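You operate a simulated robot arm through the tools that you are given. There is no shell and no other tool. Be economical: measure what you need, move in short steps, check, and stop when the job is done.

You are at the controls of a simulated two-armed robot. One attempt, no reset.

JOB
Take the block of yellow labels and leave it on the brown paper patch. Put one of the job cards from the top of the packing table on the top of the sorting table. Pick up the standing card from the top of the sorting table with one hand, pass it to the other hand and put it on the top of the plate table. Fetch the carton of purple handles and set it on top of the brown wooden block on the top of the sorting table. Fetch the grey block and set it on the low shelf of the white cabinet. Pull the drawer of the packing table open. Do these in any order. Set down upright: block of yellow labels, standing card, grey block.

The check looks at the end state, three seconds after you hand in, the way a careful person would. Anything else that was tipped, shoved, dropped, spilled or broken makes it a failure.

ROBOT AND FRAMES
Two 7-joint arms with fingered hands on one trunk, on a base that drives. Base frame: it is fixed to the floor where the robot stands at the start and does not move with it; the origin is under the middle of the robot, x ahead of it, y to its left, z up; the surface under the hand at the start is at about z = 780. Lengths are in mm, angles in degrees, forces in N, time in s.
The left shoulder is at the start at [70, 169, 1143], the right one opposite. With the tool pointing down near the work surface each hand reaches from about 240 to 680 mm from the robot's upright axis, wherever it stands, measured 20 degrees to its own side. Places, roughly: block of yellow labels [500, 0, 750]; brown paper patch (15x5x1 cm) [500, -200, 800]; carton of purple handles (4x4x5 cm) [400, 2100, 800]; drawer of the packing table [700, 800, 700]; grey block (8x4x5 cm) [-700, -1400, 1000]; job card [250, 1000, 750]; low shelf of the white cabinet [-600, -1300, 100]; standing card [500, 1500, 750]; top of the plate table [2800, 600, 800]; top of the sorting table [600, 1800, 800]; wooden block (9x5x5 cm) [700, 2200, 800]. Payload 3.4 kg a hand.
Tool frame (each hand has its own): the origin (TCP) lies between the finger pads and is the grasp point; the fingertips stand 23 mm ahead of it; z points along the fingers, y is the line along which they close. Largest opening 116 mm; the body of the gripper starts 65 mm behind the TCP. The gripper is a hand of 4 fingers: y runs from the thumb to the fingers, the wrist lies at [0, 0, -211] in the tool frame, and closing takes about 1.5 s.
Orientation is that of the tool frame in the base frame, as a unit quaternion [w, x, y, z]. With the fingers straight down and closing along the base's y, the tool's x points along the base's -x, its y along +y and its z along -z.

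CONTROLS
- The arms move only by the tool move_arm. It takes "left_moves", "right_moves" or both (then of equal length, played together; a hand with none holds still); each is a list of rows, each a list of 3 entries, a list of its own where there are three numbers: the shift along the tool's x, y, z in m, then the turn, a rotation vector about the tool's x, y, z in degrees, then the gripper command, from -1 (shut) to 1 (fully open), values between in proportion. In form: [[[x, y, z], [rx, ry, rz], fingers], ...]. A call has 1 to 20 rows; each row is the pose to reach, as a shift and turn from the pose commanded when the call began, along the tool's axes at that moment. A row lasts 0.2 s, in which the tool goes at most 50 mm and 8.6 degrees; a call with a longer step from one row to the next is refused whole, and so is a gripper value outside its range. Where a pose cannot be reached the arm comes as near as it can. A force on the tool above 40 N (or 10 N above the force at the start of the call, whichever is more), or a blocked arm, ends the call early, and 0.2 s more pass. Each finger travels about 153 mm/s and halts on what it meets, pressing with about 32 N; the grip force reading is that of the motor and also rises with nothing between the fingers. The clock runs only during rows and for 0.2 s after the last one: add rows that repeat a pose to give the fingers time. The reply holds the time, the measured pose of the TCP, the force on the tool along the base axes, the opening and the grip force, in the units named above and with some noise, with the torque about the TCP (base axes, N m) and any sound that the robot's microphone picked up.
- Cameras (640 x 400 px; columns grow to the right, rows downward): "scene" is now at [119.8, 20.4, 1335.8]; the picture's right is [0.30, -0.96, 0.00], its down [-0.79, -0.24, -0.57] and it looks along [0.54, 0.17, -0.82] (base axes); focal length 222 px, centre (320, 200). "left" rides on the left gripper at [-69, 1, -90] in its tool frame; the picture's right is [-0.01, -1.00, 0.00], its down [0.79, -0.01, -0.61] and it looks along [0.61, -0.01, 0.79] (tool axes); focal length 251 px, centre (320, 200). "right" rides on the right gripper at [68, 0, -90] in its tool frame; the picture's right is [-0.01, 1.00, 0.00], its down [-0.80, -0.01, -0.61] and it looks along [-0.61, 0.00, 0.80] (tool axes); focal length 251 px, centre (320, 200). There is no depth. A picture from a camera that has moved, and an enlarged one, comes with that camera's place and axes in the base frame and with its lens. The place of the scene camera against the robot may be out by one fixed shift of up to 12 mm in any direction.
- capture(camera): a new picture of that camera. The clock stands still meanwhile.
- move_column(by): slides the trunk up (or, below 0, down) by that many mm; the arms and the scene camera ride with it, the base frame stays. It gives what a move gives, with no picture.
- steer(legs): drives the robot by 1 to 6 legs, each [ahead, left, turn to the left] in mm, mm and degrees, along the robot's own axes; the way and the turn of a leg run together, so that a leg with both is an arc; at most 1500 mm and 180 degrees a leg. The arms and the cameras ride along, it lands a little off, and it stops where it bumps. It gives what a move gives.
- set_grasp(shape, hand): the hand has 4 fingers and takes this shape, open, in about a second: jaw (thumb against the fingers, like two jaws); tri (thumb and two fingers); tip (a fingertip pinch); poke (one finger out to press); point (the index stretched); flat (the hand flat); cup (the hand cupped); fist (a fist). The gripper value then closes the fingers along that shape, each until it touches; the sizes above hold for jaw. It gives what a move gives, with no picture.
- turn_head(pan, tilt): turns the head with the scene camera to pan (to the left, within 86 degrees either way) and tilt (down, from -29 to 69), counted from straight ahead of the robot. It gives what a move gives.
- inspect(camera, box): a new picture of the part [left, top, right, bottom] of that camera's present view, enlarged. The clock stands still meanwhile.
- finish_job(): hands the job in; it is judged then, once.

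Go step by step. Nothing tells you exact positions but the pictures and the camera data: compare them with the known pose of the tool, close in by small moves and look again before you grip or let go. The budget is 186 turns and 174 pictures, counting those below and the enlarged ones. Unless the task says otherwise, let go and move clear before handing in.

The tools are called after "Request:" by a JSON object that holds its "api" and its "payload". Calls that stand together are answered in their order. move_arm: Moves the arms, as the interface text tells. Its arguments: {"type":"object","properties":{"left_moves":{"type":"array","items":{"type":"array"}},"right_moves":{"type":"array","items":{"type":"array"}}},"required":[]} The other tools are called the same way: move_column (by) slides the trunk up or down; set_grasp (shape, hand) gives the hand a shape; steer (legs) drives the base; turn_head (pan, tilt) turns the head that bears the scene camera; capture (camera) takes a picture; inspect (camera, box) takes an enlarged picture of a part of a camera's view; finish_job () hands the job in.

At the start:

```text
time: 0.0
left_tcp_pos: [366.6, 447.5, 1051.9]
left_orientation: [0.001, -0.001, 1.0, 0.001]
left_ft_force: [0.3, 0.4, -0.1]
left_wrist_torque: [-0.01, -0.03, 0.0]
left_finger_gap: 115.7
left_grip_force: 0.1
left_shape: jaw
right_tcp_pos: [283.6, 29.8, 1081.0]
right_orientation: [0.0, 0.0, 1.0, 0.0]
right_ft_force: [-0.5, 0.2, -0.1]
right_wrist_torque: [-0.03, 0.02, -0.01]
right_finger_gap: 115.8
right_grip_force: 0.1
right_shape: jaw
trunk travel left (down, up): [-650.0, 290.0]
robot x, y, heading: [-0.9, -1.4, 0.0]
head pan, tilt: [17.2, 55.6]
```

scene: 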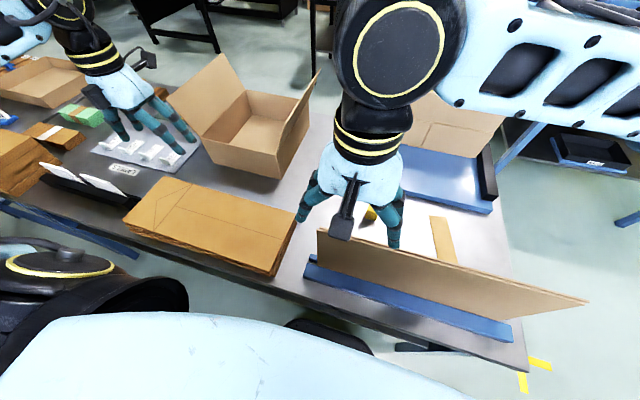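
right: 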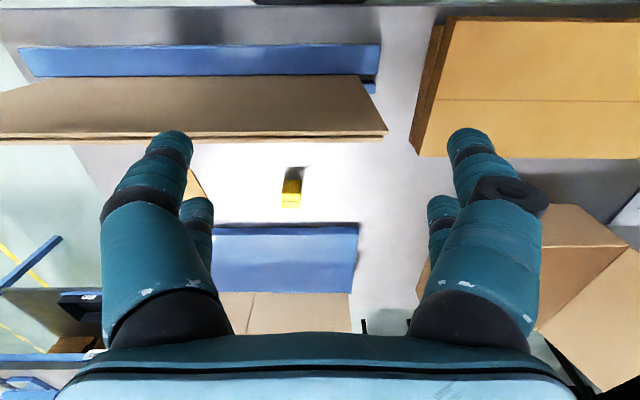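
left: 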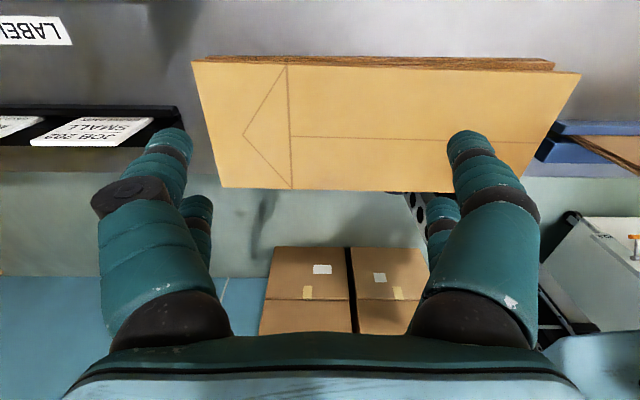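

I see the packing table with a standing cardboard sheet in a blue rail between me and the yellow block (about [482, -23, 795]). I'll enlarge the near area and look around first.

Request:
{"api": "inspect", "payload": {"camera": "right", "box": [160, 100, 400, 250]}}

Request:
{"api": "inspect", "payload": {"camera": "scene", "box": [280, 170, 600, 370]}}

Request:
{"api": "inspect", "payload": {"camera": "scene", "box": [0, 50, 240, 200]}}

```text
2.67 times, centred on (280, 175) of right
camera zoom: at [213.6, 29.2, 1170.6], right [0.01, 1.0, 0.0], down [0.8, -0.01, 0.61], along [0.61, 0.0, -0.8], focal length 670 px, centre (427, 267)
```

zoom: 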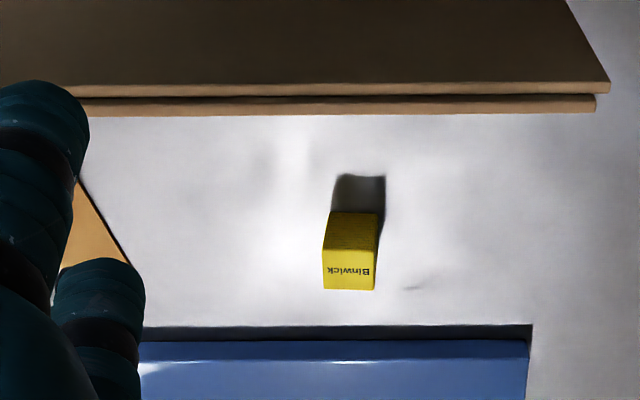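

```text
2.00 times, centred on (440, 270) of scene
camera zoom: at [119.8, 20.4, 1335.8], right [0.3, -0.96, 0.0], down [-0.79, -0.24, -0.57], along [0.54, 0.17, -0.82], focal length 445 px, centre (80, 60)
```

zoom: 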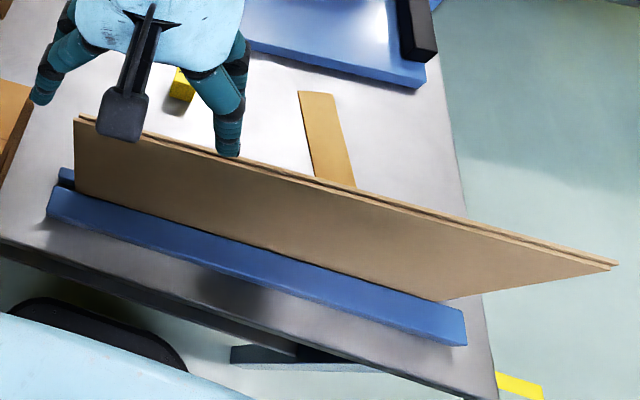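

```text
2.67 times, centred on (120, 125) of scene
camera zoom: at [119.8, 20.4, 1335.8], right [0.3, -0.96, 0.0], down [-0.79, -0.24, -0.57], along [0.54, 0.17, -0.82], focal length 593 px, centre (853, 400)
```

zoom: 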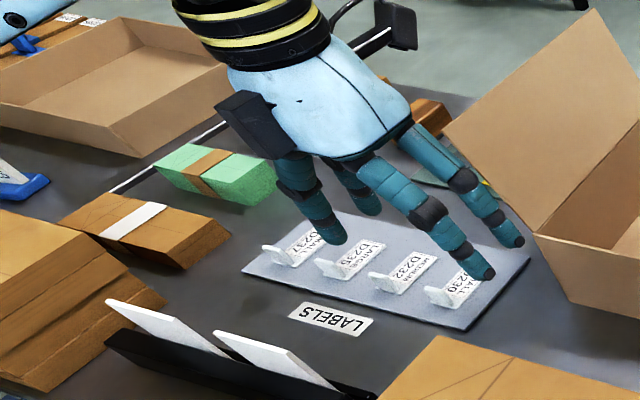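

The yellow block stands at x≈480, y≈-23 behind the card sheets, whose top is at about z 1010. I'll raise the trunk to clear those, then look around.

Request:
{"api": "move_column", "payload": {"by": 200}}

Request:
{"api": "turn_head", "payload": {"pan": 75, "tilt": 25}}

Request:
{"api": "capture", "payload": {"camera": "scene"}}

Request:
{"api": "turn_head", "payload": {"pan": 30, "tilt": 15}}

Request:
{"api": "capture", "payload": {"camera": "scene"}}

Request:
{"api": "turn_head", "payload": {"pan": -80, "tilt": 20}}

Request:
{"api": "capture", "payload": {"camera": "scene"}}

Request:
{"api": "turn_head", "payload": {"pan": -15, "tilt": 50}}

Request:
{"api": "capture", "payload": {"camera": "scene"}}

```text
time: 2.2
left_tcp_pos: [366.2, 445.3, 1252.7]
left_orientation: [0.0, -0.001, 1.0, 0.0]
left_ft_force: [-0.6, 0.0, 0.6]
left_wrist_torque: [0.03, 0.0, -0.01]
left_finger_gap: 115.6
left_grip_force: 0.0
left_shape: jaw
right_tcp_pos: [282.2, 27.6, 1279.8]
right_orientation: [-0.001, 0.0, 1.0, 0.0]
right_ft_force: [0.0, -0.1, 0.8]
right_wrist_torque: [0.04, 0.0, 0.01]
right_finger_gap: 116.0
right_grip_force: 0.1
right_shape: jaw
trunk travel left (down, up): [-850.0, 90.0]
robot x, y, heading: [2.2, -1.4, -0.2]
head pan, tilt: [17.2, 55.6]
```

```text
time: 3.4
left_tcp_pos: [367.5, 447.0, 1252.6]
left_orientation: [0.001, -0.001, 1.0, 0.0]
left_ft_force: [0.2, 0.5, -0.3]
left_wrist_torque: [0.0, -0.01, -0.02]
left_finger_gap: 115.8
left_grip_force: 0.1
left_shape: jaw
right_tcp_pos: [282.5, 27.8, 1279.6]
right_orientation: [0.0, 0.0, 1.0, 0.0]
right_ft_force: [-0.8, -0.4, 0.1]
right_wrist_torque: [0.0, 0.01, 0.0]
right_finger_gap: 115.9
right_grip_force: 0.1
right_shape: jaw
trunk travel left (down, up): [-850.0, 90.0]
robot x, y, heading: [2.2, -0.8, -0.0]
head pan, tilt: [75.0, 25.0]
```

```text
167 pictures are left
camera scene: at [75.6, 88.2, 1580.5], right [0.97, -0.26, 0.0], down [-0.11, -0.41, -0.91], along [0.24, 0.88, -0.42], focal length 222 px, centre (320, 200)
```

scene: 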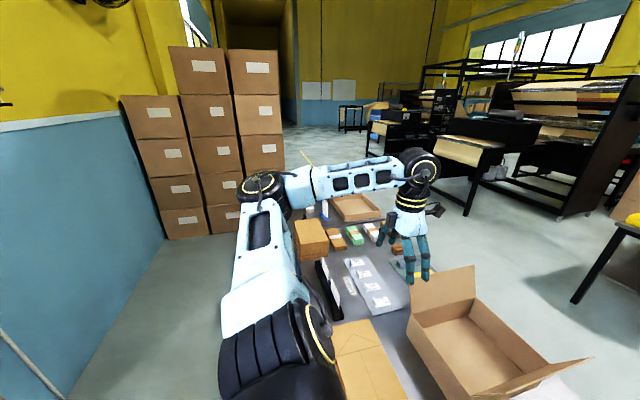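

```text
time: 4.6
left_tcp_pos: [367.5, 446.5, 1251.6]
left_orientation: [0.002, -0.001, 1.0, 0.0]
left_ft_force: [0.1, 0.1, 0.6]
left_wrist_torque: [-0.01, 0.02, -0.02]
left_finger_gap: 115.7
left_grip_force: 0.0
left_shape: jaw
right_tcp_pos: [282.6, 27.6, 1280.0]
right_orientation: [-0.001, 0.0, 1.0, 0.0]
right_ft_force: [0.2, -0.2, 0.2]
right_wrist_torque: [-0.03, 0.0, 0.01]
right_finger_gap: 115.9
right_grip_force: 0.1
right_shape: jaw
trunk travel left (down, up): [-850.0, 90.0]
robot x, y, heading: [-0.8, -1.7, 0.2]
head pan, tilt: [30.0, 15.0]
```

```text
166 pictures are left
camera scene: at [132.4, 46.1, 1596.8], right [0.5, -0.87, 0.0], down [-0.22, -0.13, -0.97], along [0.84, 0.48, -0.26], focal length 222 px, centre (320, 200)
```

scene: 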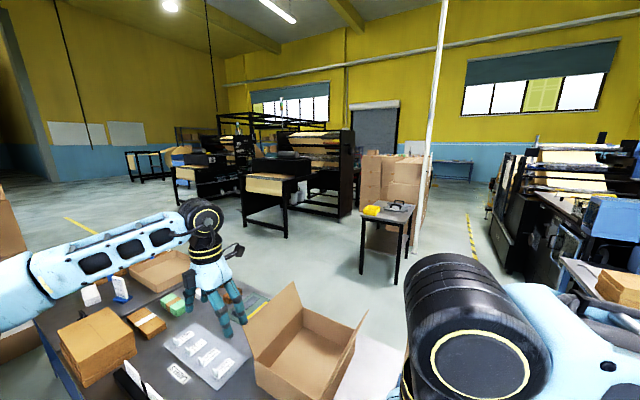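

```text
time: 6.4
left_tcp_pos: [366.9, 447.4, 1252.4]
left_orientation: [0.001, -0.001, 1.0, 0.0]
left_ft_force: [0.1, -0.2, -0.1]
left_wrist_torque: [0.0, 0.03, -0.01]
left_finger_gap: 116.0
left_grip_force: 0.0
left_shape: jaw
right_tcp_pos: [282.4, 29.0, 1279.5]
right_orientation: [0.001, 0.0, 1.0, 0.0]
right_ft_force: [-1.0, 0.8, 0.1]
right_wrist_torque: [0.0, -0.01, 0.0]
right_finger_gap: 115.9
right_grip_force: 0.1
right_shape: jaw
trunk travel left (down, up): [-850.0, 90.0]
robot x, y, heading: [2.2, -1.5, 0.2]
head pan, tilt: [-80.0, 20.0]
```

```text
165 pictures are left
camera scene: at [67.8, -92.4, 1588.7], right [-0.98, -0.17, 0.0], down [-0.06, 0.34, -0.94], along [0.16, -0.93, -0.34], focal length 222 px, centre (320, 200)
```

scene: 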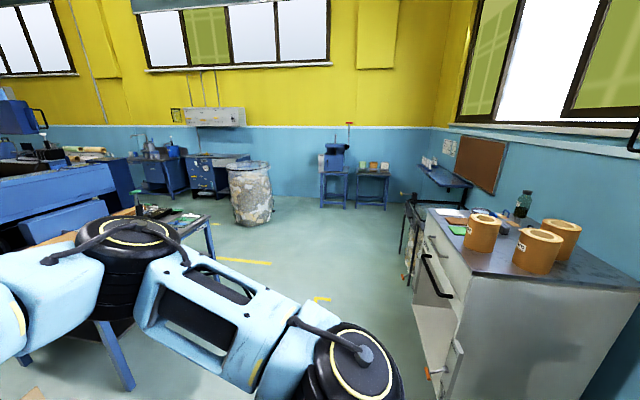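

```text
time: 7.8
left_tcp_pos: [367.9, 445.6, 1253.2]
left_orientation: [0.001, -0.001, 1.0, 0.0]
left_ft_force: [0.4, -0.5, 0.1]
left_wrist_torque: [-0.05, -0.01, 0.01]
left_finger_gap: 115.9
left_grip_force: 0.1
left_shape: jaw
right_tcp_pos: [281.9, 28.9, 1280.6]
right_orientation: [-0.001, 0.0, 1.0, 0.0]
right_ft_force: [0.6, 0.3, 0.5]
right_wrist_torque: [-0.02, -0.02, 0.01]
right_finger_gap: 115.9
right_grip_force: 0.0
right_shape: jaw
trunk travel left (down, up): [-850.0, 90.0]
robot x, y, heading: [0.7, -2.6, -0.1]
head pan, tilt: [-15.0, 50.0]
```

```text
164 pictures are left
camera scene: at [126.0, -20.8, 1543.1], right [-0.26, -0.97, 0.0], down [-0.74, 0.2, -0.64], along [0.62, -0.17, -0.77], focal length 222 px, centre (320, 200)
```

scene: 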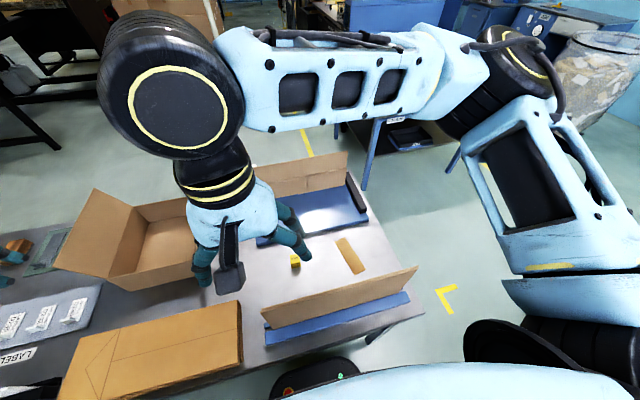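

The block is at about [480, -24], the brown patch around [455, -225]. I'll move the right hand over the block and partly down, then look.

Request:
{"api": "move_arm", "payload": {"right_moves": [[[-0.04, -0.01, 0], [0, 0, 0], 1], [[-0.08, -0.02, 0], [0, 0, 0], 1], [[-0.12, -0.03, 0], [0, 0, 0], 1], [[-0.16, -0.04, 0], [0, 0, 0], 1], [[-0.199, -0.052, 0], [0, 0, 0], 1], [[-0.199, -0.052, 0.045], [0, 0, 0], 1], [[-0.199, -0.052, 0.09], [0, 0, 0], 1], [[-0.199, -0.052, 0.135], [0, 0, 0], 1], [[-0.199, -0.052, 0.18], [0, 0, 0], 1], [[-0.199, -0.052, 0.225], [0, 0, 0], 1], [[-0.199, -0.052, 0.27], [0, 0, 0], 1], [[-0.199, -0.052, 0.315], [0, 0, 0], 1], [[-0.199, -0.052, 0.335], [0, 0, 0], 1], [[-0.199, -0.052, 0.335], [0, 0, 0], 1]]}}

Request:
{"api": "capture", "payload": {"camera": "right"}}

Request:
{"api": "capture", "payload": {"camera": "scene"}}

```text
time: 10.8
left_tcp_pos: [367.7, 447.0, 1252.0]
left_orientation: [0.001, -0.001, 1.0, 0.0]
left_ft_force: [0.2, -0.2, 0.0]
left_wrist_torque: [0.01, -0.04, -0.04]
left_finger_gap: 116.0
left_grip_force: 0.0
left_shape: jaw
right_tcp_pos: [481.3, -22.6, 947.6]
right_orientation: [0.0, 0.0, 1.0, 0.0]
right_ft_force: [0.4, 1.0, 0.6]
right_wrist_torque: [0.03, 0.0, 0.03]
right_finger_gap: 116.0
right_grip_force: 0.0
right_shape: jaw
trunk travel left (down, up): [-850.0, 90.0]
robot x, y, heading: [-0.7, 2.4, -0.0]
head pan, tilt: [-15.0, 50.0]
```

```text
163 pictures are left
camera right: at [413.6, -21.2, 1038.4], right [0.01, 1.0, 0.0], down [0.8, -0.01, 0.61], along [0.61, 0.0, -0.8], focal length 251 px, centre (320, 200)
```

right: 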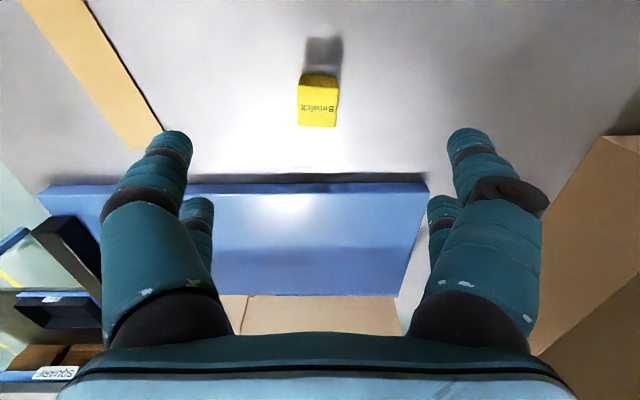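

```text
162 pictures are left
camera scene: at [126.0, -20.7, 1543.1], right [-0.26, -0.97, 0.0], down [-0.74, 0.2, -0.64], along [0.62, -0.17, -0.77], focal length 222 px, centre (320, 200)
```

scene: 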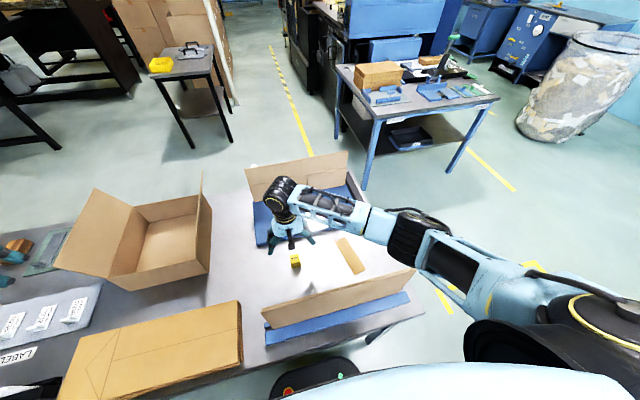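

The hand is centred above the block in y; the block spans x about 461–491. I'll go down to grasp height and check.

Request:
{"api": "move_arm", "payload": {"right_moves": [[[0.005, 0, 0.03], [0, 0, 0], 1], [[0.005, 0, 0.06], [0, 0, 0], 1], [[0.005, 0, 0.09], [0, 0, 0], 1], [[0.005, 0, 0.115], [0, 0, 0], 1], [[0.005, 0, 0.13], [0, 0, 0], 1], [[0.005, 0, 0.13], [0, 0, 0], 1]]}}

Request:
{"api": "capture", "payload": {"camera": "right"}}

Request:
{"api": "capture", "payload": {"camera": "scene"}}

```text
time: 12.2
left_tcp_pos: [366.2, 446.9, 1251.9]
left_orientation: [0.001, -0.002, 1.0, 0.0]
left_ft_force: [-0.7, 0.0, -0.2]
left_wrist_torque: [0.0, -0.01, 0.02]
left_finger_gap: 115.9
left_grip_force: 0.1
left_shape: jaw
right_tcp_pos: [477.7, -22.1, 814.2]
right_orientation: [0.0, 0.001, 1.0, 0.0]
right_ft_force: [-0.9, 0.1, -0.4]
right_wrist_torque: [0.0, 0.0, 0.04]
right_finger_gap: 116.2
right_grip_force: 0.0
right_shape: jaw
trunk travel left (down, up): [-850.0, 90.0]
robot x, y, heading: [-1.5, 1.8, 0.0]
head pan, tilt: [-15.0, 50.0]
```

```text
161 pictures are left
camera right: at [408.9, -21.8, 904.5], right [0.01, 1.0, 0.0], down [0.8, -0.01, 0.61], along [0.61, 0.0, -0.8], focal length 251 px, centre (320, 200)
```

right: 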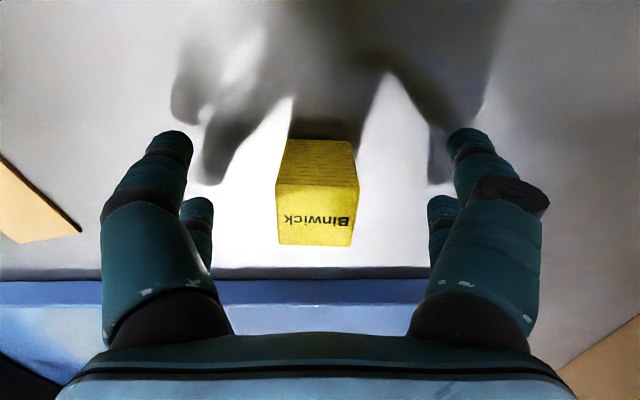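

```text
160 pictures are left
camera scene: at [126.0, -21.0, 1543.1], right [-0.26, -0.97, 0.0], down [-0.74, 0.2, -0.64], along [0.62, -0.17, -0.77], focal length 222 px, centre (320, 200)
```

scene: 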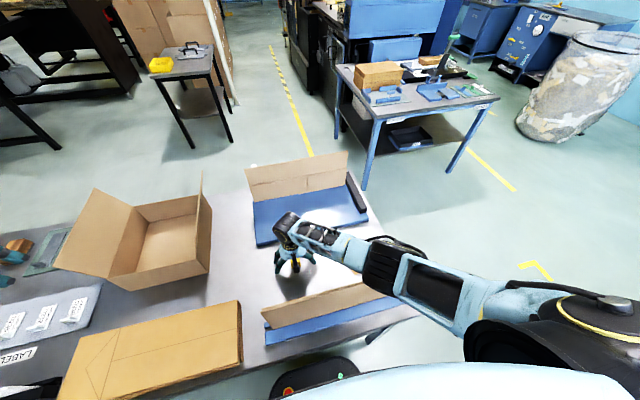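

The block is between the fingers (x≈463–498, height ≈42). Closing gently now.

Request:
{"api": "move_arm", "payload": {"right_moves": [[[-0.002, 0, 0.004], [0, 0, 0], 0.5], [[-0.002, 0, 0.004], [0, 0, 0], 0], [[-0.002, 0, 0.004], [0, 0, 0], -0.4], [[-0.002, 0, 0.004], [0, 0, 0], -0.8], [[-0.002, 0, 0.004], [0, 0, 0], -1], [[-0.002, 0, 0.004], [0, 0, 0], -1], [[-0.002, 0, 0.004], [0, 0, 0], -1], [[-0.002, 0, 0.004], [0, 0, 0], -1]]}}

Request:
{"api": "capture", "payload": {"camera": "right"}}

```text
time: 14.0
left_tcp_pos: [366.5, 446.5, 1252.4]
left_orientation: [0.001, -0.001, 1.0, 0.0]
left_ft_force: [-0.2, -0.8, -0.5]
left_wrist_torque: [0.01, -0.04, 0.0]
left_finger_gap: 115.9
left_grip_force: 0.2
left_shape: jaw
right_tcp_pos: [480.6, -22.9, 810.8]
right_orientation: [0.0, 0.0, 1.0, 0.001]
right_ft_force: [0.2, 0.1, -0.4]
right_wrist_torque: [0.03, -0.03, 0.0]
right_finger_gap: 17.1
right_grip_force: 31.9
right_shape: jaw
trunk travel left (down, up): [-850.0, 90.0]
robot x, y, heading: [1.1, 2.0, 0.1]
head pan, tilt: [-15.0, 50.0]
```

```text
159 pictures are left
camera right: at [411.2, -22.2, 900.8], right [0.01, 1.0, 0.0], down [0.8, -0.01, 0.61], along [0.61, 0.0, -0.8], focal length 251 px, centre (320, 200)
```

right: 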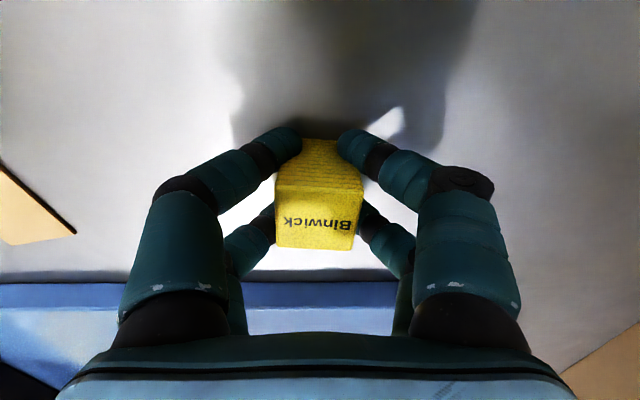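

It is held. Lifting and moving toward the patch, then looking.

Request:
{"api": "move_arm", "payload": {"right_moves": [[[0, 0, -0.03], [0, 0, 0], -1], [[0, 0, -0.07], [0, 0, 0], -1], [[0, 0, -0.11], [0, 0, 0], -1], [[0, 0, -0.15], [0, 0, 0], -1], [[0.005, -0.04, -0.15], [0, 0, 0], -1], [[0.01, -0.08, -0.15], [0, 0, 0], -1], [[0.015, -0.12, -0.15], [0, 0, 0], -1], [[0.02, -0.16, -0.15], [0, 0, 0], -1], [[0.025, -0.195, -0.15], [0, 0, 0], -1], [[0.025, -0.195, -0.15], [0, 0, 0], -1]]}}

Request:
{"api": "capture", "payload": {"camera": "right"}}

Request:
{"api": "capture", "payload": {"camera": "scene"}}

```text
time: 16.2
left_tcp_pos: [367.5, 446.7, 1251.7]
left_orientation: [0.0, -0.001, 1.0, 0.0]
left_ft_force: [-0.2, 0.2, -0.1]
left_wrist_torque: [-0.03, -0.03, 0.0]
left_finger_gap: 116.0
left_grip_force: 0.0
left_shape: jaw
right_tcp_pos: [457.1, -216.5, 961.6]
right_orientation: [0.0, -0.001, 1.0, -0.001]
right_ft_force: [-1.1, 1.2, 0.0]
right_wrist_torque: [-0.02, 0.04, -0.03]
right_finger_gap: 12.6
right_grip_force: 31.7
right_shape: jaw
trunk travel left (down, up): [-850.0, 90.0]
robot x, y, heading: [-1.0, 1.3, 0.2]
head pan, tilt: [-15.0, 50.0]
```

```text
158 pictures are left
camera right: at [387.9, -216.9, 1051.7], right [0.01, 1.0, 0.0], down [0.8, -0.01, 0.61], along [0.61, 0.0, -0.8], focal length 251 px, centre (320, 200)
```

right: 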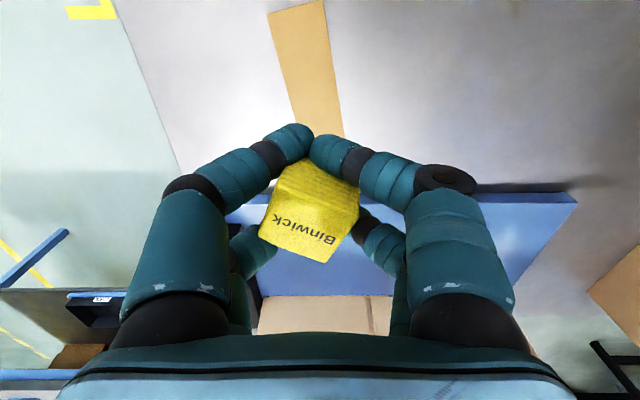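

```text
157 pictures are left
camera scene: at [126.2, -19.8, 1543.1], right [-0.26, -0.97, 0.0], down [-0.74, 0.2, -0.64], along [0.62, -0.17, -0.77], focal length 222 px, centre (320, 200)
```

scene: 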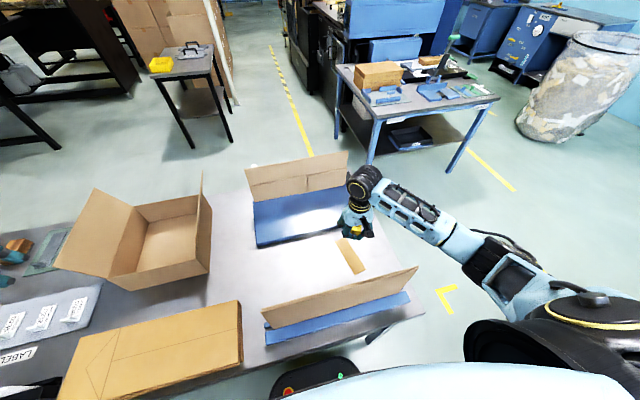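

The block seems to have turned a little in the grip; a closer look.

Request:
{"api": "inspect", "payload": {"camera": "right", "box": [200, 100, 440, 250]}}

Request:
{"api": "inspect", "payload": {"camera": "scene", "box": [310, 160, 430, 280]}}

```text
2.67 times, centred on (320, 175) of right
camera zoom: at [387.9, -216.9, 1051.7], right [0.01, 1.0, 0.0], down [0.8, -0.01, 0.61], along [0.61, 0.0, -0.8], focal length 670 px, centre (320, 267)
```

zoom: 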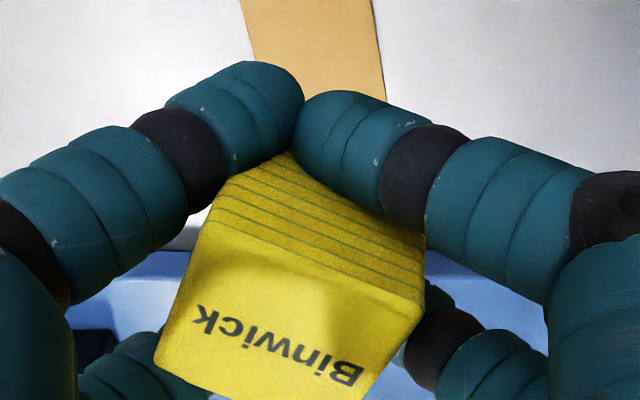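

```text
3.33 times, centred on (370, 220) of scene
camera zoom: at [126.2, -19.8, 1543.1], right [-0.26, -0.97, 0.0], down [-0.74, 0.2, -0.64], along [0.62, -0.17, -0.77], focal length 742 px, centre (153, 133)
```

zoom: 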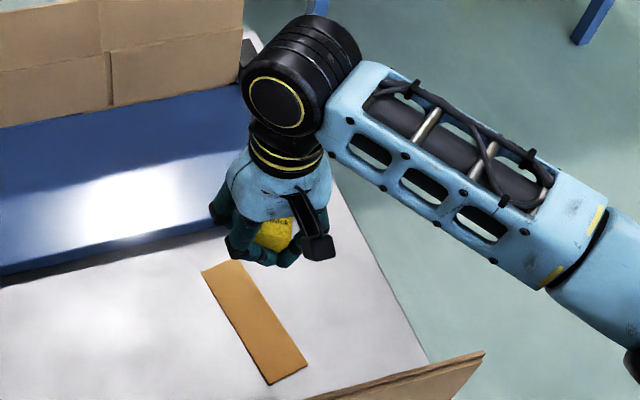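

The block rolled about 20° because the fingertips curled at its base. I'll lower it over the patch (centre ≈ [458, -223]) almost to contact and look.

Request:
{"api": "move_arm", "payload": {"right_moves": [[[-0.001, -0.004, 0.035], [0, 0, 0], -1], [[-0.001, -0.004, 0.07], [0, 0, 0], -1], [[-0.001, -0.004, 0.1], [0, 0, 0], -1], [[-0.001, -0.004, 0.125], [0, 0, 0], -1], [[-0.001, -0.004, 0.13], [0, 0, 0], -1], [[-0.001, -0.004, 0.13], [0, 0, 0], -1]]}}

Request:
{"api": "capture", "payload": {"camera": "right"}}

Request:
{"api": "inspect", "payload": {"camera": "scene", "box": [290, 190, 450, 290]}}

```text
time: 17.6
left_tcp_pos: [366.8, 446.8, 1251.9]
left_orientation: [0.001, -0.001, 1.0, 0.0]
left_ft_force: [-0.1, 0.3, -0.4]
left_wrist_torque: [0.01, -0.03, 0.01]
left_finger_gap: 115.8
left_grip_force: 0.0
left_shape: jaw
right_tcp_pos: [453.9, -221.8, 830.5]
right_orientation: [0.0, 0.0, 1.0, 0.0]
right_ft_force: [-0.2, -0.2, -0.9]
right_wrist_torque: [-0.02, 0.0, 0.01]
right_finger_gap: 12.4
right_grip_force: 31.8
right_shape: jaw
trunk travel left (down, up): [-850.0, 90.0]
robot x, y, heading: [-2.1, -1.8, -0.2]
head pan, tilt: [-15.0, 50.0]
```

```text
154 pictures are left
camera right: at [385.8, -221.9, 920.9], right [0.01, 1.0, 0.0], down [0.8, -0.01, 0.61], along [0.61, 0.0, -0.8], focal length 251 px, centre (320, 200)
```

right: 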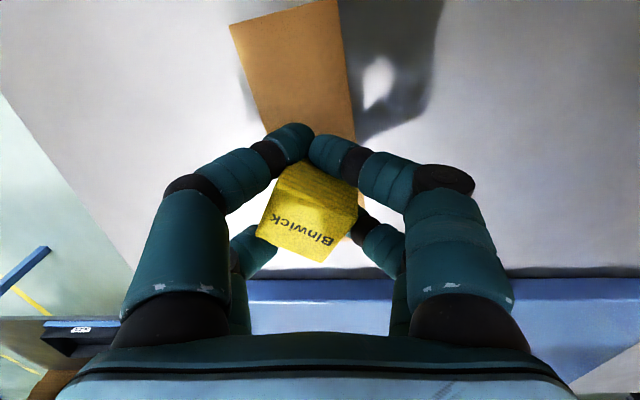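

```text
4.00 times, centred on (370, 240) of scene
camera zoom: at [125.9, -20.7, 1543.1], right [-0.26, -0.97, 0.0], down [-0.74, 0.2, -0.64], along [0.62, -0.17, -0.77], focal length 890 px, centre (120, 40)
```

zoom: 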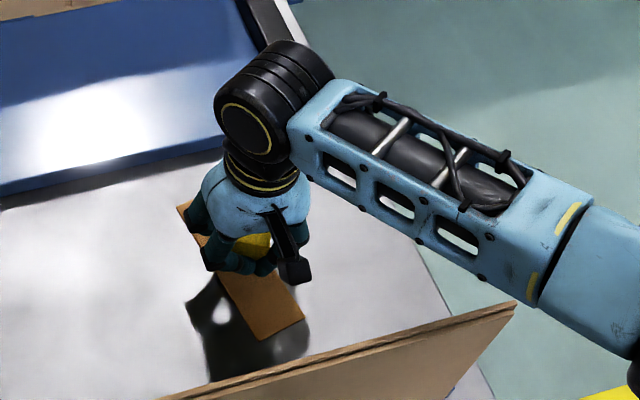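

Patch is right below. I'll lower in small steps until contact shows in the force.

Request:
{"api": "move_arm", "payload": {"right_moves": [[[-0.002, 0.001, 0.007], [0, 0, 0], -1], [[-0.002, 0.001, 0.012], [0, 0, 0], -1], [[-0.002, 0.001, 0.012], [0, 0, 0], -1]]}}

Request:
{"api": "inspect", "payload": {"camera": "right", "box": [200, 80, 440, 270]}}

```text
time: 18.4
left_tcp_pos: [367.7, 446.1, 1251.4]
left_orientation: [0.002, -0.001, 1.0, 0.0]
left_ft_force: [0.1, 0.0, -0.4]
left_wrist_torque: [0.01, -0.01, -0.02]
left_finger_gap: 115.9
left_grip_force: 0.1
left_shape: jaw
right_tcp_pos: [455.0, -220.5, 818.8]
right_orientation: [0.0, 0.0, 1.0, -0.001]
right_ft_force: [0.3, 1.1, 0.3]
right_wrist_torque: [-0.01, 0.02, -0.02]
right_finger_gap: 12.4
right_grip_force: 31.8
right_shape: jaw
trunk travel left (down, up): [-850.0, 90.0]
robot x, y, heading: [-1.9, 1.0, 0.1]
head pan, tilt: [-15.0, 50.0]
```

```text
2.11 times, centred on (320, 175) of right
camera zoom: at [386.1, -220.5, 909.1], right [0.01, 1.0, 0.0], down [0.8, -0.01, 0.61], along [0.61, 0.0, -0.8], focal length 529 px, centre (320, 253)
```

zoom: 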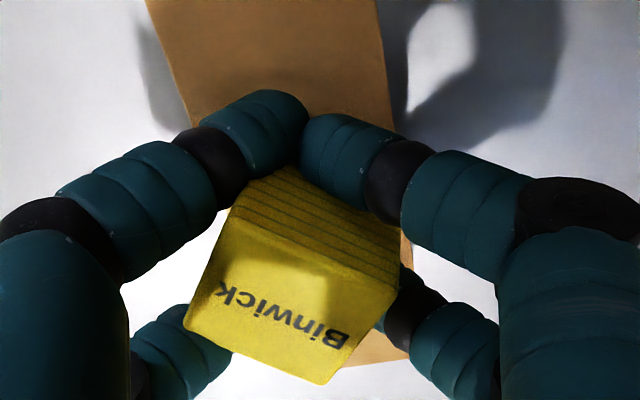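

No contact yet; continue down a few millimetres.

Request:
{"api": "move_arm", "payload": {"right_moves": [[[-0.002, 0, 0.004], [0, 0, 0], -1], [[-0.002, 0, 0.008], [0, 0, 0], -1], [[-0.002, 0, 0.008], [0, 0, 0], -1]]}}

```text
time: 19.2
left_tcp_pos: [364.7, 448.7, 1252.3]
left_orientation: [0.002, -0.001, 1.0, -0.001]
left_ft_force: [-0.5, -0.2, -0.3]
left_wrist_torque: [-0.02, 0.03, 0.02]
left_finger_gap: 116.0
left_grip_force: 0.0
left_shape: jaw
right_tcp_pos: [456.3, -219.7, 813.4]
right_orientation: [0.002, -0.001, 1.0, 0.0]
right_ft_force: [2.6, 0.1, 22.2]
right_wrist_torque: [-0.52, -0.31, 0.02]
right_finger_gap: 12.7
right_grip_force: 31.7
right_shape: jaw
trunk travel left (down, up): [-850.0, 90.0]
robot x, y, heading: [0.2, 1.4, 0.1]
head pan, tilt: [-15.0, 50.0]
```

Contact at 813 (22 N). I back off 2 mm and open the fingers gradually.

Request:
{"api": "move_arm", "payload": {"right_moves": [[[0, 0, -0.003], [0, 0, 0], -0.8], [[0, 0, -0.003], [0, 0, 0], -0.7], [[0, 0, -0.003], [0, 0, 0], -0.6], [[0, 0, -0.003], [0, 0, 0], -0.5], [[0, 0, -0.003], [0, 0, 0], -0.4], [[0, 0, -0.003], [0, 0, 0], -0.2], [[0, 0, -0.003], [0, 0, 0], 0.2], [[0, 0, -0.003], [0, 0, 0], 0.6], [[0, 0, -0.003], [0, 0, 0], 1], [[0, 0, -0.003], [0, 0, 0], 1], [[0, 0, -0.003], [0, 0, 0], 1]]}}

Request:
{"api": "capture", "payload": {"camera": "right"}}

```text
time: 21.6
left_tcp_pos: [367.9, 446.7, 1250.7]
left_orientation: [-0.001, 0.0, 1.0, 0.0]
left_ft_force: [-0.1, 0.1, -0.1]
left_wrist_torque: [0.0, -0.01, 0.01]
left_finger_gap: 115.9
left_grip_force: 0.1
left_shape: jaw
right_tcp_pos: [458.0, -221.3, 814.1]
right_orientation: [0.0, 0.0, 1.0, 0.0]
right_ft_force: [-0.4, -0.8, -0.5]
right_wrist_torque: [0.02, 0.0, 0.0]
right_finger_gap: 115.8
right_grip_force: 0.0
right_shape: jaw
trunk travel left (down, up): [-850.0, 90.0]
robot x, y, heading: [-0.7, -0.9, 0.3]
head pan, tilt: [-15.0, 50.0]
```

```text
151 pictures are left
camera right: at [389.5, -221.0, 904.5], right [0.01, 1.0, 0.0], down [0.8, -0.01, 0.61], along [0.61, 0.0, -0.8], focal length 251 px, centre (320, 200)
```

right: 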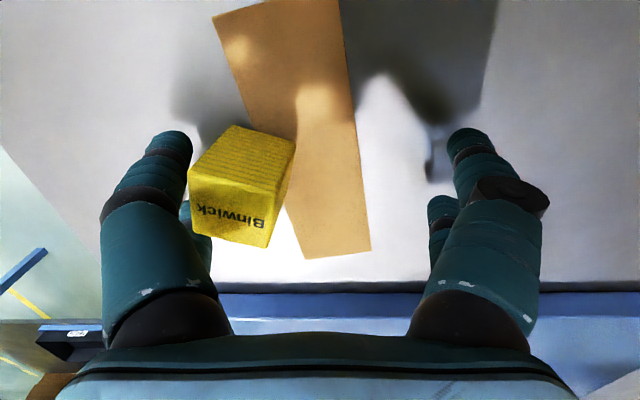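

The block landed upright but next to the patch, at about [457, -258]. The two finger pairs straddle such a small block, so I'll rise and try the fingertip shape.

Request:
{"api": "move_arm", "payload": {"right_moves": [[[0, 0, -0.04], [0, 0, 0], 1], [[0, 0, -0.08], [0, 0, 0], 1], [[0, 0, -0.12], [0, 0, 0], 1], [[0, 0, -0.12], [0, 0, 0], 1]]}}

Request:
{"api": "set_grasp", "payload": {"shape": "tip", "hand": "right"}}

Request:
{"api": "capture", "payload": {"camera": "right"}}

```text
time: 22.6
left_tcp_pos: [367.5, 447.8, 1252.7]
left_orientation: [0.001, 0.0, 1.0, 0.0]
left_ft_force: [-0.5, 0.5, -0.4]
left_wrist_torque: [-0.02, -0.02, 0.02]
left_finger_gap: 115.7
left_grip_force: 0.0
left_shape: jaw
right_tcp_pos: [460.0, -224.0, 933.8]
right_orientation: [-0.001, 0.0, 1.0, 0.001]
right_ft_force: [0.8, 0.0, -0.6]
right_wrist_torque: [0.01, -0.01, -0.01]
right_finger_gap: 115.7
right_grip_force: 0.0
right_shape: jaw
trunk travel left (down, up): [-850.0, 90.0]
robot x, y, heading: [2.3, -1.2, 0.3]
head pan, tilt: [-15.0, 50.0]
```

```text
time: 23.5
left_tcp_pos: [367.2, 447.6, 1252.9]
left_orientation: [0.001, 0.0, 1.0, 0.0]
left_ft_force: [0.2, 0.9, -0.5]
left_wrist_torque: [0.01, -0.03, 0.01]
left_finger_gap: 115.9
left_grip_force: 0.1
left_shape: jaw
right_tcp_pos: [459.9, -223.6, 934.0]
right_orientation: [0.0, 0.0, 1.0, 0.0]
right_ft_force: [-1.2, 0.0, -0.1]
right_wrist_torque: [-0.02, 0.0, -0.03]
right_finger_gap: 115.9
right_grip_force: 0.1
right_shape: tip
trunk travel left (down, up): [-850.0, 90.0]
robot x, y, heading: [1.7, -2.2, -0.0]
head pan, tilt: [-15.0, 50.0]
```

```text
150 pictures are left
camera right: at [391.8, -223.1, 1024.1], right [0.01, 1.0, 0.0], down [0.8, -0.01, 0.61], along [0.61, 0.0, -0.8], focal length 251 px, centre (320, 200)
```

right: 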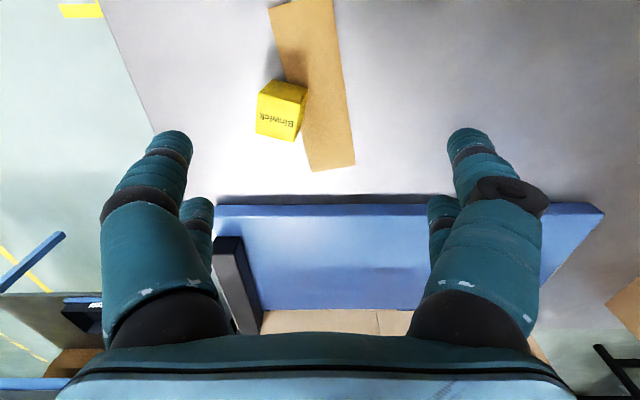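

I'll close the tip shape partly in the air to see which fingers meet and where.

Request:
{"api": "move_arm", "payload": {"right_moves": [[[0, 0, 0], [0, 0, 0], 0.3], [[0, 0, 0], [0, 0, 0], -0.2], [[0, 0, 0], [0, 0, 0], -0.5], [[0, 0, 0], [0, 0, 0], -0.5], [[0, 0, 0], [0, 0, 0], -0.5]]}}

Request:
{"api": "capture", "payload": {"camera": "right"}}

Request:
{"api": "inspect", "payload": {"camera": "scene", "box": [300, 170, 420, 280]}}

```text
time: 24.7
left_tcp_pos: [366.8, 446.1, 1252.7]
left_orientation: [0.002, -0.001, 1.0, 0.001]
left_ft_force: [-1.1, -0.1, -0.3]
left_wrist_torque: [0.03, -0.01, -0.04]
left_finger_gap: 116.0
left_grip_force: 0.1
left_shape: jaw
right_tcp_pos: [460.2, -223.9, 933.3]
right_orientation: [0.0, 0.001, 1.0, 0.001]
right_ft_force: [-0.2, -0.5, 0.4]
right_wrist_torque: [0.01, 0.02, 0.0]
right_finger_gap: 29.3
right_grip_force: 0.1
right_shape: tip
trunk travel left (down, up): [-850.0, 90.0]
robot x, y, heading: [-2.2, 1.6, 0.1]
head pan, tilt: [-15.0, 50.0]
```

```text
149 pictures are left
camera right: at [391.9, -223.1, 1024.1], right [0.01, 1.0, 0.0], down [0.8, -0.01, 0.61], along [0.61, 0.0, -0.8], focal length 251 px, centre (320, 200)
```

right: 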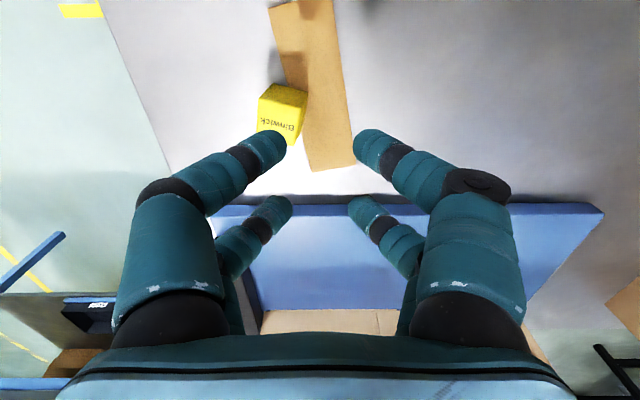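

```text
3.64 times, centred on (360, 225) of scene
camera zoom: at [126.0, -20.8, 1543.1], right [-0.26, -0.97, 0.0], down [-0.74, 0.2, -0.64], along [0.62, -0.17, -0.77], focal length 809 px, centre (174, 109)
```

zoom: 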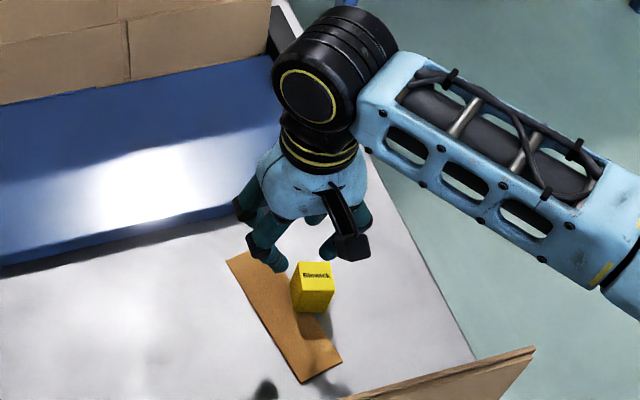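

Each finger pair sits about 17 mm either side of the TCP, right at the block's edges. I'll offset so that the near pair takes the block's middle, turn the hand 13° to match it, and look.

Request:
{"api": "set_grasp", "payload": {"shape": "jaw", "hand": "right"}}

Request:
{"api": "move_arm", "payload": {"right_moves": [[[-0.006, -0.012, 0], [0, 0, 4.5], 1], [[-0.012, -0.024, 0], [0, 0, 9], 1], [[-0.0186, -0.0357, 0.02], [0, 0, 13], 1], [[-0.0186, -0.0357, 0.05], [0, 0, 13], 1], [[-0.0186, -0.0357, 0.06], [0, 0, 13], 1], [[-0.0186, -0.0357, 0.06], [0, 0, 13], 1]]}}

Request:
{"api": "capture", "payload": {"camera": "right"}}

```text
time: 25.6
left_tcp_pos: [367.8, 447.4, 1252.2]
left_orientation: [0.001, 0.0, 1.0, 0.0]
left_ft_force: [0.0, -0.5, 0.6]
left_wrist_torque: [0.01, 0.01, 0.0]
left_finger_gap: 115.8
left_grip_force: 0.1
left_shape: jaw
right_tcp_pos: [460.3, -222.6, 934.2]
right_orientation: [-0.001, -0.001, 1.0, 0.0]
right_ft_force: [-0.2, -0.1, 0.7]
right_wrist_torque: [0.0, -0.02, 0.0]
right_finger_gap: 115.6
right_grip_force: 0.0
right_shape: jaw
trunk travel left (down, up): [-850.0, 90.0]
robot x, y, heading: [-0.3, -5.4, -0.4]
head pan, tilt: [-15.0, 50.0]
```

```text
time: 27.0
left_tcp_pos: [366.9, 446.3, 1252.7]
left_orientation: [0.001, -0.001, 1.0, 0.0]
left_ft_force: [0.1, -0.6, 0.2]
left_wrist_torque: [-0.01, -0.02, 0.02]
left_finger_gap: 115.9
left_grip_force: 0.1
left_shape: jaw
right_tcp_pos: [475.9, -258.2, 873.0]
right_orientation: [0.001, 0.114, 0.994, 0.0]
right_ft_force: [0.1, 0.2, -0.2]
right_wrist_torque: [-0.01, 0.01, -0.01]
right_finger_gap: 116.1
right_grip_force: 0.1
right_shape: jaw
trunk travel left (down, up): [-850.0, 90.0]
robot x, y, heading: [2.7, -1.4, -0.1]
head pan, tilt: [-15.0, 50.0]
```

```text
147 pictures are left
camera right: at [410.0, -243.1, 964.5], right [0.23, 0.97, 0.0], down [0.77, -0.19, 0.61], along [0.59, -0.14, -0.8], focal length 251 px, centre (320, 200)
```

right: 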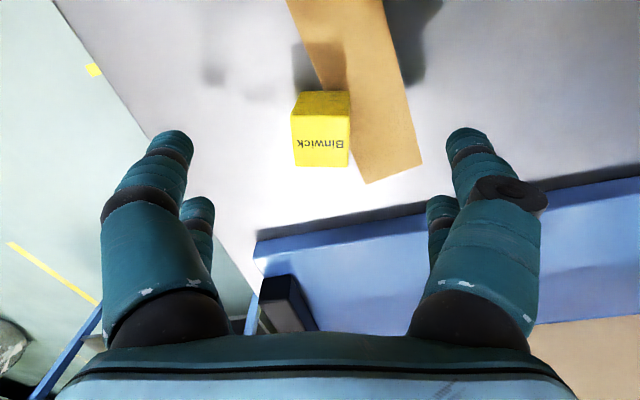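

Well aligned. I shift 12 mm forward so the near pair meets the middle of the block, descend and close.

Request:
{"api": "move_arm", "payload": {"right_moves": [[[-0.012, 0, 0.02], [0, 0, 0], 1], [[-0.012, 0, 0.045], [0, 0, 0], 1], [[-0.012, 0, 0.06], [0, 0, 0], 1], [[-0.012, 0, 0.06], [0, 0, 0], 0.5], [[-0.012, 0, 0.06], [0, 0, 0], 0], [[-0.012, 0, 0.06], [0, 0, 0], -0.4], [[-0.012, 0, 0.06], [0, 0, 0], -0.7], [[-0.012, 0, 0.06], [0, 0, 0], -0.8], [[-0.012, 0, 0.06], [0, 0, 0], -0.8], [[-0.012, 0, 0.06], [0, 0, 0], -0.8]]}}

Request:
{"api": "capture", "payload": {"camera": "right"}}

```text
time: 29.2
left_tcp_pos: [366.8, 446.7, 1252.2]
left_orientation: [0.0, -0.001, 1.0, 0.001]
left_ft_force: [0.9, -0.2, 0.2]
left_wrist_torque: [0.05, -0.02, 0.01]
left_finger_gap: 115.8
left_grip_force: 0.2
left_shape: jaw
right_tcp_pos: [489.0, -260.0, 812.9]
right_orientation: [0.0, 0.113, 0.994, 0.0]
right_ft_force: [0.3, -0.2, -0.1]
right_wrist_torque: [-0.02, 0.01, 0.01]
right_finger_gap: 13.1
right_grip_force: 32.3
right_shape: jaw
trunk travel left (down, up): [-850.0, 90.0]
robot x, y, heading: [1.1, 2.3, 0.2]
head pan, tilt: [-15.0, 50.0]
```

```text
146 pictures are left
camera right: at [422.1, -243.7, 903.8], right [0.23, 0.97, 0.0], down [0.77, -0.19, 0.61], along [0.59, -0.14, -0.8], focal length 251 px, centre (320, 200)
```

right: 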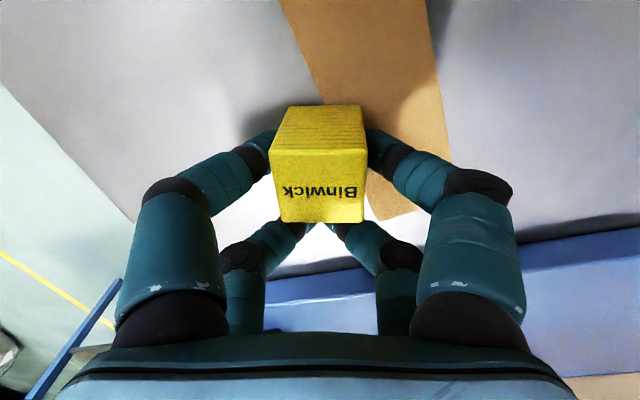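

Firm, square grip. I lift slightly, carry it onto the patch centre (turning to line up with the strip) and look.

Request:
{"api": "move_arm", "payload": {"right_moves": [[[0, 0, -0.02], [0, 0, 0], -0.8], [[0, 0, -0.04], [0, 0, 0], -0.8], [[0.007, 0.012, -0.04], [0, 0, -7.6], -0.8], [[0.014, 0.024, -0.04], [0, 0, -15.2], -0.8], [[0.022, 0.0356, -0.04], [0, 0, -23], -0.8], [[0.022, 0.0356, -0.02], [0, 0, -23], -0.8], [[0.022, 0.0356, -0.01], [0, 0, -23], -0.8], [[0.022, 0.0356, -0.01], [0, 0, -23], -0.8]]}}

Request:
{"api": "capture", "payload": {"camera": "right"}}

```text
time: 31.0
left_tcp_pos: [365.7, 445.9, 1251.6]
left_orientation: [0.001, -0.001, 1.0, 0.001]
left_ft_force: [-0.6, -0.1, -0.5]
left_wrist_torque: [0.01, 0.01, 0.01]
left_finger_gap: 115.7
left_grip_force: 0.0
left_shape: jaw
right_tcp_pos: [476.3, -218.8, 822.2]
right_orientation: [0.0, -0.088, 0.996, 0.0]
right_ft_force: [0.0, -0.2, 0.0]
right_wrist_torque: [0.05, -0.03, 0.02]
right_finger_gap: 12.9
right_grip_force: 32.4
right_shape: jaw
trunk travel left (down, up): [-850.0, 90.0]
robot x, y, heading: [-2.4, 2.0, 0.1]
head pan, tilt: [-15.0, 50.0]
```

```text
145 pictures are left
camera right: at [407.7, -230.2, 913.4], right [-0.17, 0.99, 0.0], down [0.78, 0.13, 0.61], along [0.6, 0.1, -0.8], focal length 251 px, centre (320, 200)
```

right: 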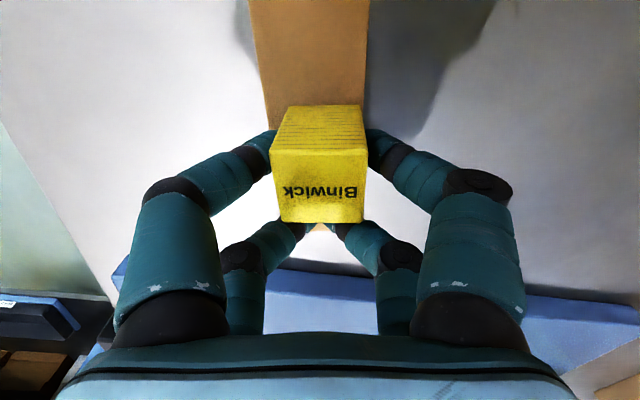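

Aligned over the strip. Lower 8 mm, open, rise straight up.

Request:
{"api": "move_arm", "payload": {"right_moves": [[[0, 0, 0.005], [0, 0, 0], -0.8], [[0, 0, 0.008], [0, 0, 0], -0.8], [[0, 0, 0.008], [0, 0, 0], -0.6], [[0, 0, 0.008], [0, 0, 0], -0.4], [[0, 0, 0.008], [0, 0, 0], 0], [[0, 0, 0.008], [0, 0, 0], 0.5], [[0, 0, 0.008], [0, 0, 0], 1], [[0, 0, 0.008], [0, 0, 0], 1], [[0, 0, -0.03], [0, 0, 0], 1], [[0, 0, -0.07], [0, 0, 0], 1], [[0, 0, -0.11], [0, 0, 0], 1], [[0, 0, -0.15], [0, 0, 0], 1], [[0, 0, -0.15], [0, 0, 0], 1]]}}

Request:
{"api": "capture", "payload": {"camera": "right"}}

```text
time: 33.8
left_tcp_pos: [365.4, 447.3, 1252.9]
left_orientation: [0.002, -0.001, 1.0, 0.0]
left_ft_force: [-0.1, -0.3, 0.0]
left_wrist_torque: [0.02, 0.03, 0.01]
left_finger_gap: 116.0
left_grip_force: 0.1
left_shape: jaw
right_tcp_pos: [472.7, -219.3, 974.7]
right_orientation: [0.0, -0.088, 0.996, 0.0]
right_ft_force: [0.1, 0.0, 0.4]
right_wrist_torque: [-0.01, 0.01, -0.02]
right_finger_gap: 115.9
right_grip_force: 0.1
right_shape: jaw
trunk travel left (down, up): [-850.0, 90.0]
robot x, y, heading: [-2.5, -0.2, 0.1]
head pan, tilt: [-15.0, 50.0]
```

```text
144 pictures are left
camera right: at [405.7, -231.2, 1064.0], right [-0.17, 0.99, 0.0], down [0.78, 0.13, 0.61], along [0.6, 0.1, -0.8], focal length 251 px, centre (320, 200)
```

right: 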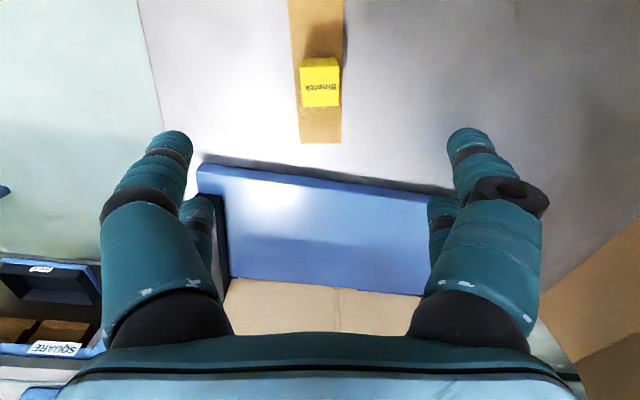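

Label block is upright on the patch. Now I retract the right hand high and drive left along the table to look at the cards and drawer.

Request:
{"api": "move_arm", "payload": {"right_moves": [[[0, 0, -0.045], [0, 0, 0], 1], [[0, 0, -0.09], [0, 0, 0], 1], [[0, 0, -0.135], [0, 0, 0], 1], [[0, 0, -0.18], [0, 0, 0], 1], [[0, 0, -0.225], [0, 0, 0], 1], [[0, 0, -0.28], [0, 0, 5], 1], [[0.03, 0.03, -0.28], [0, 0, 10], 1], [[0.06, 0.06, -0.28], [0, 0, 10], 1], [[0.09, 0.09, -0.28], [0, 0, 10], 1], [[0.12, 0.12, -0.28], [0, 0, 10], 1], [[0.147, 0.148, -0.28], [0, 0, 10], 1], [[0.147, 0.148, -0.28], [0, 0, 10], 1]]}}

Request:
{"api": "turn_head", "payload": {"pan": 60, "tilt": 40}}

Request:
{"api": "capture", "payload": {"camera": "scene"}}

```text
refused: row 6 steps farther than a row can; nothing moved
```

```text
time: 35.3
left_tcp_pos: [366.4, 446.0, 1252.9]
left_orientation: [0.001, -0.001, 1.0, 0.0]
left_ft_force: [-0.6, 0.0, 1.2]
left_wrist_torque: [0.03, -0.02, 0.03]
left_finger_gap: 115.8
left_grip_force: 0.2
left_shape: jaw
right_tcp_pos: [473.0, -219.0, 972.5]
right_orientation: [0.0, -0.088, 0.996, 0.0]
right_ft_force: [0.2, -0.2, -0.2]
right_wrist_torque: [-0.01, -0.02, 0.01]
right_finger_gap: 115.8
right_grip_force: 0.0
right_shape: jaw
trunk travel left (down, up): [-850.0, 90.0]
robot x, y, heading: [0.1, -0.5, 0.0]
head pan, tilt: [60.0, 40.0]
```

```text
143 pictures are left
camera scene: at [94.2, 72.8, 1557.2], right [0.87, -0.5, 0.0], down [-0.32, -0.56, -0.77], along [0.38, 0.66, -0.64], focal length 222 px, centre (320, 200)
```

scene: 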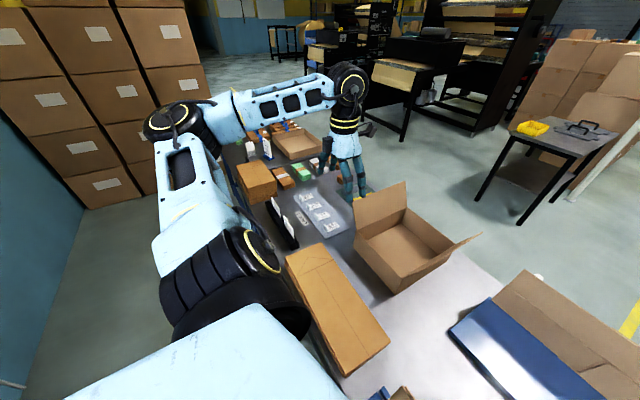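

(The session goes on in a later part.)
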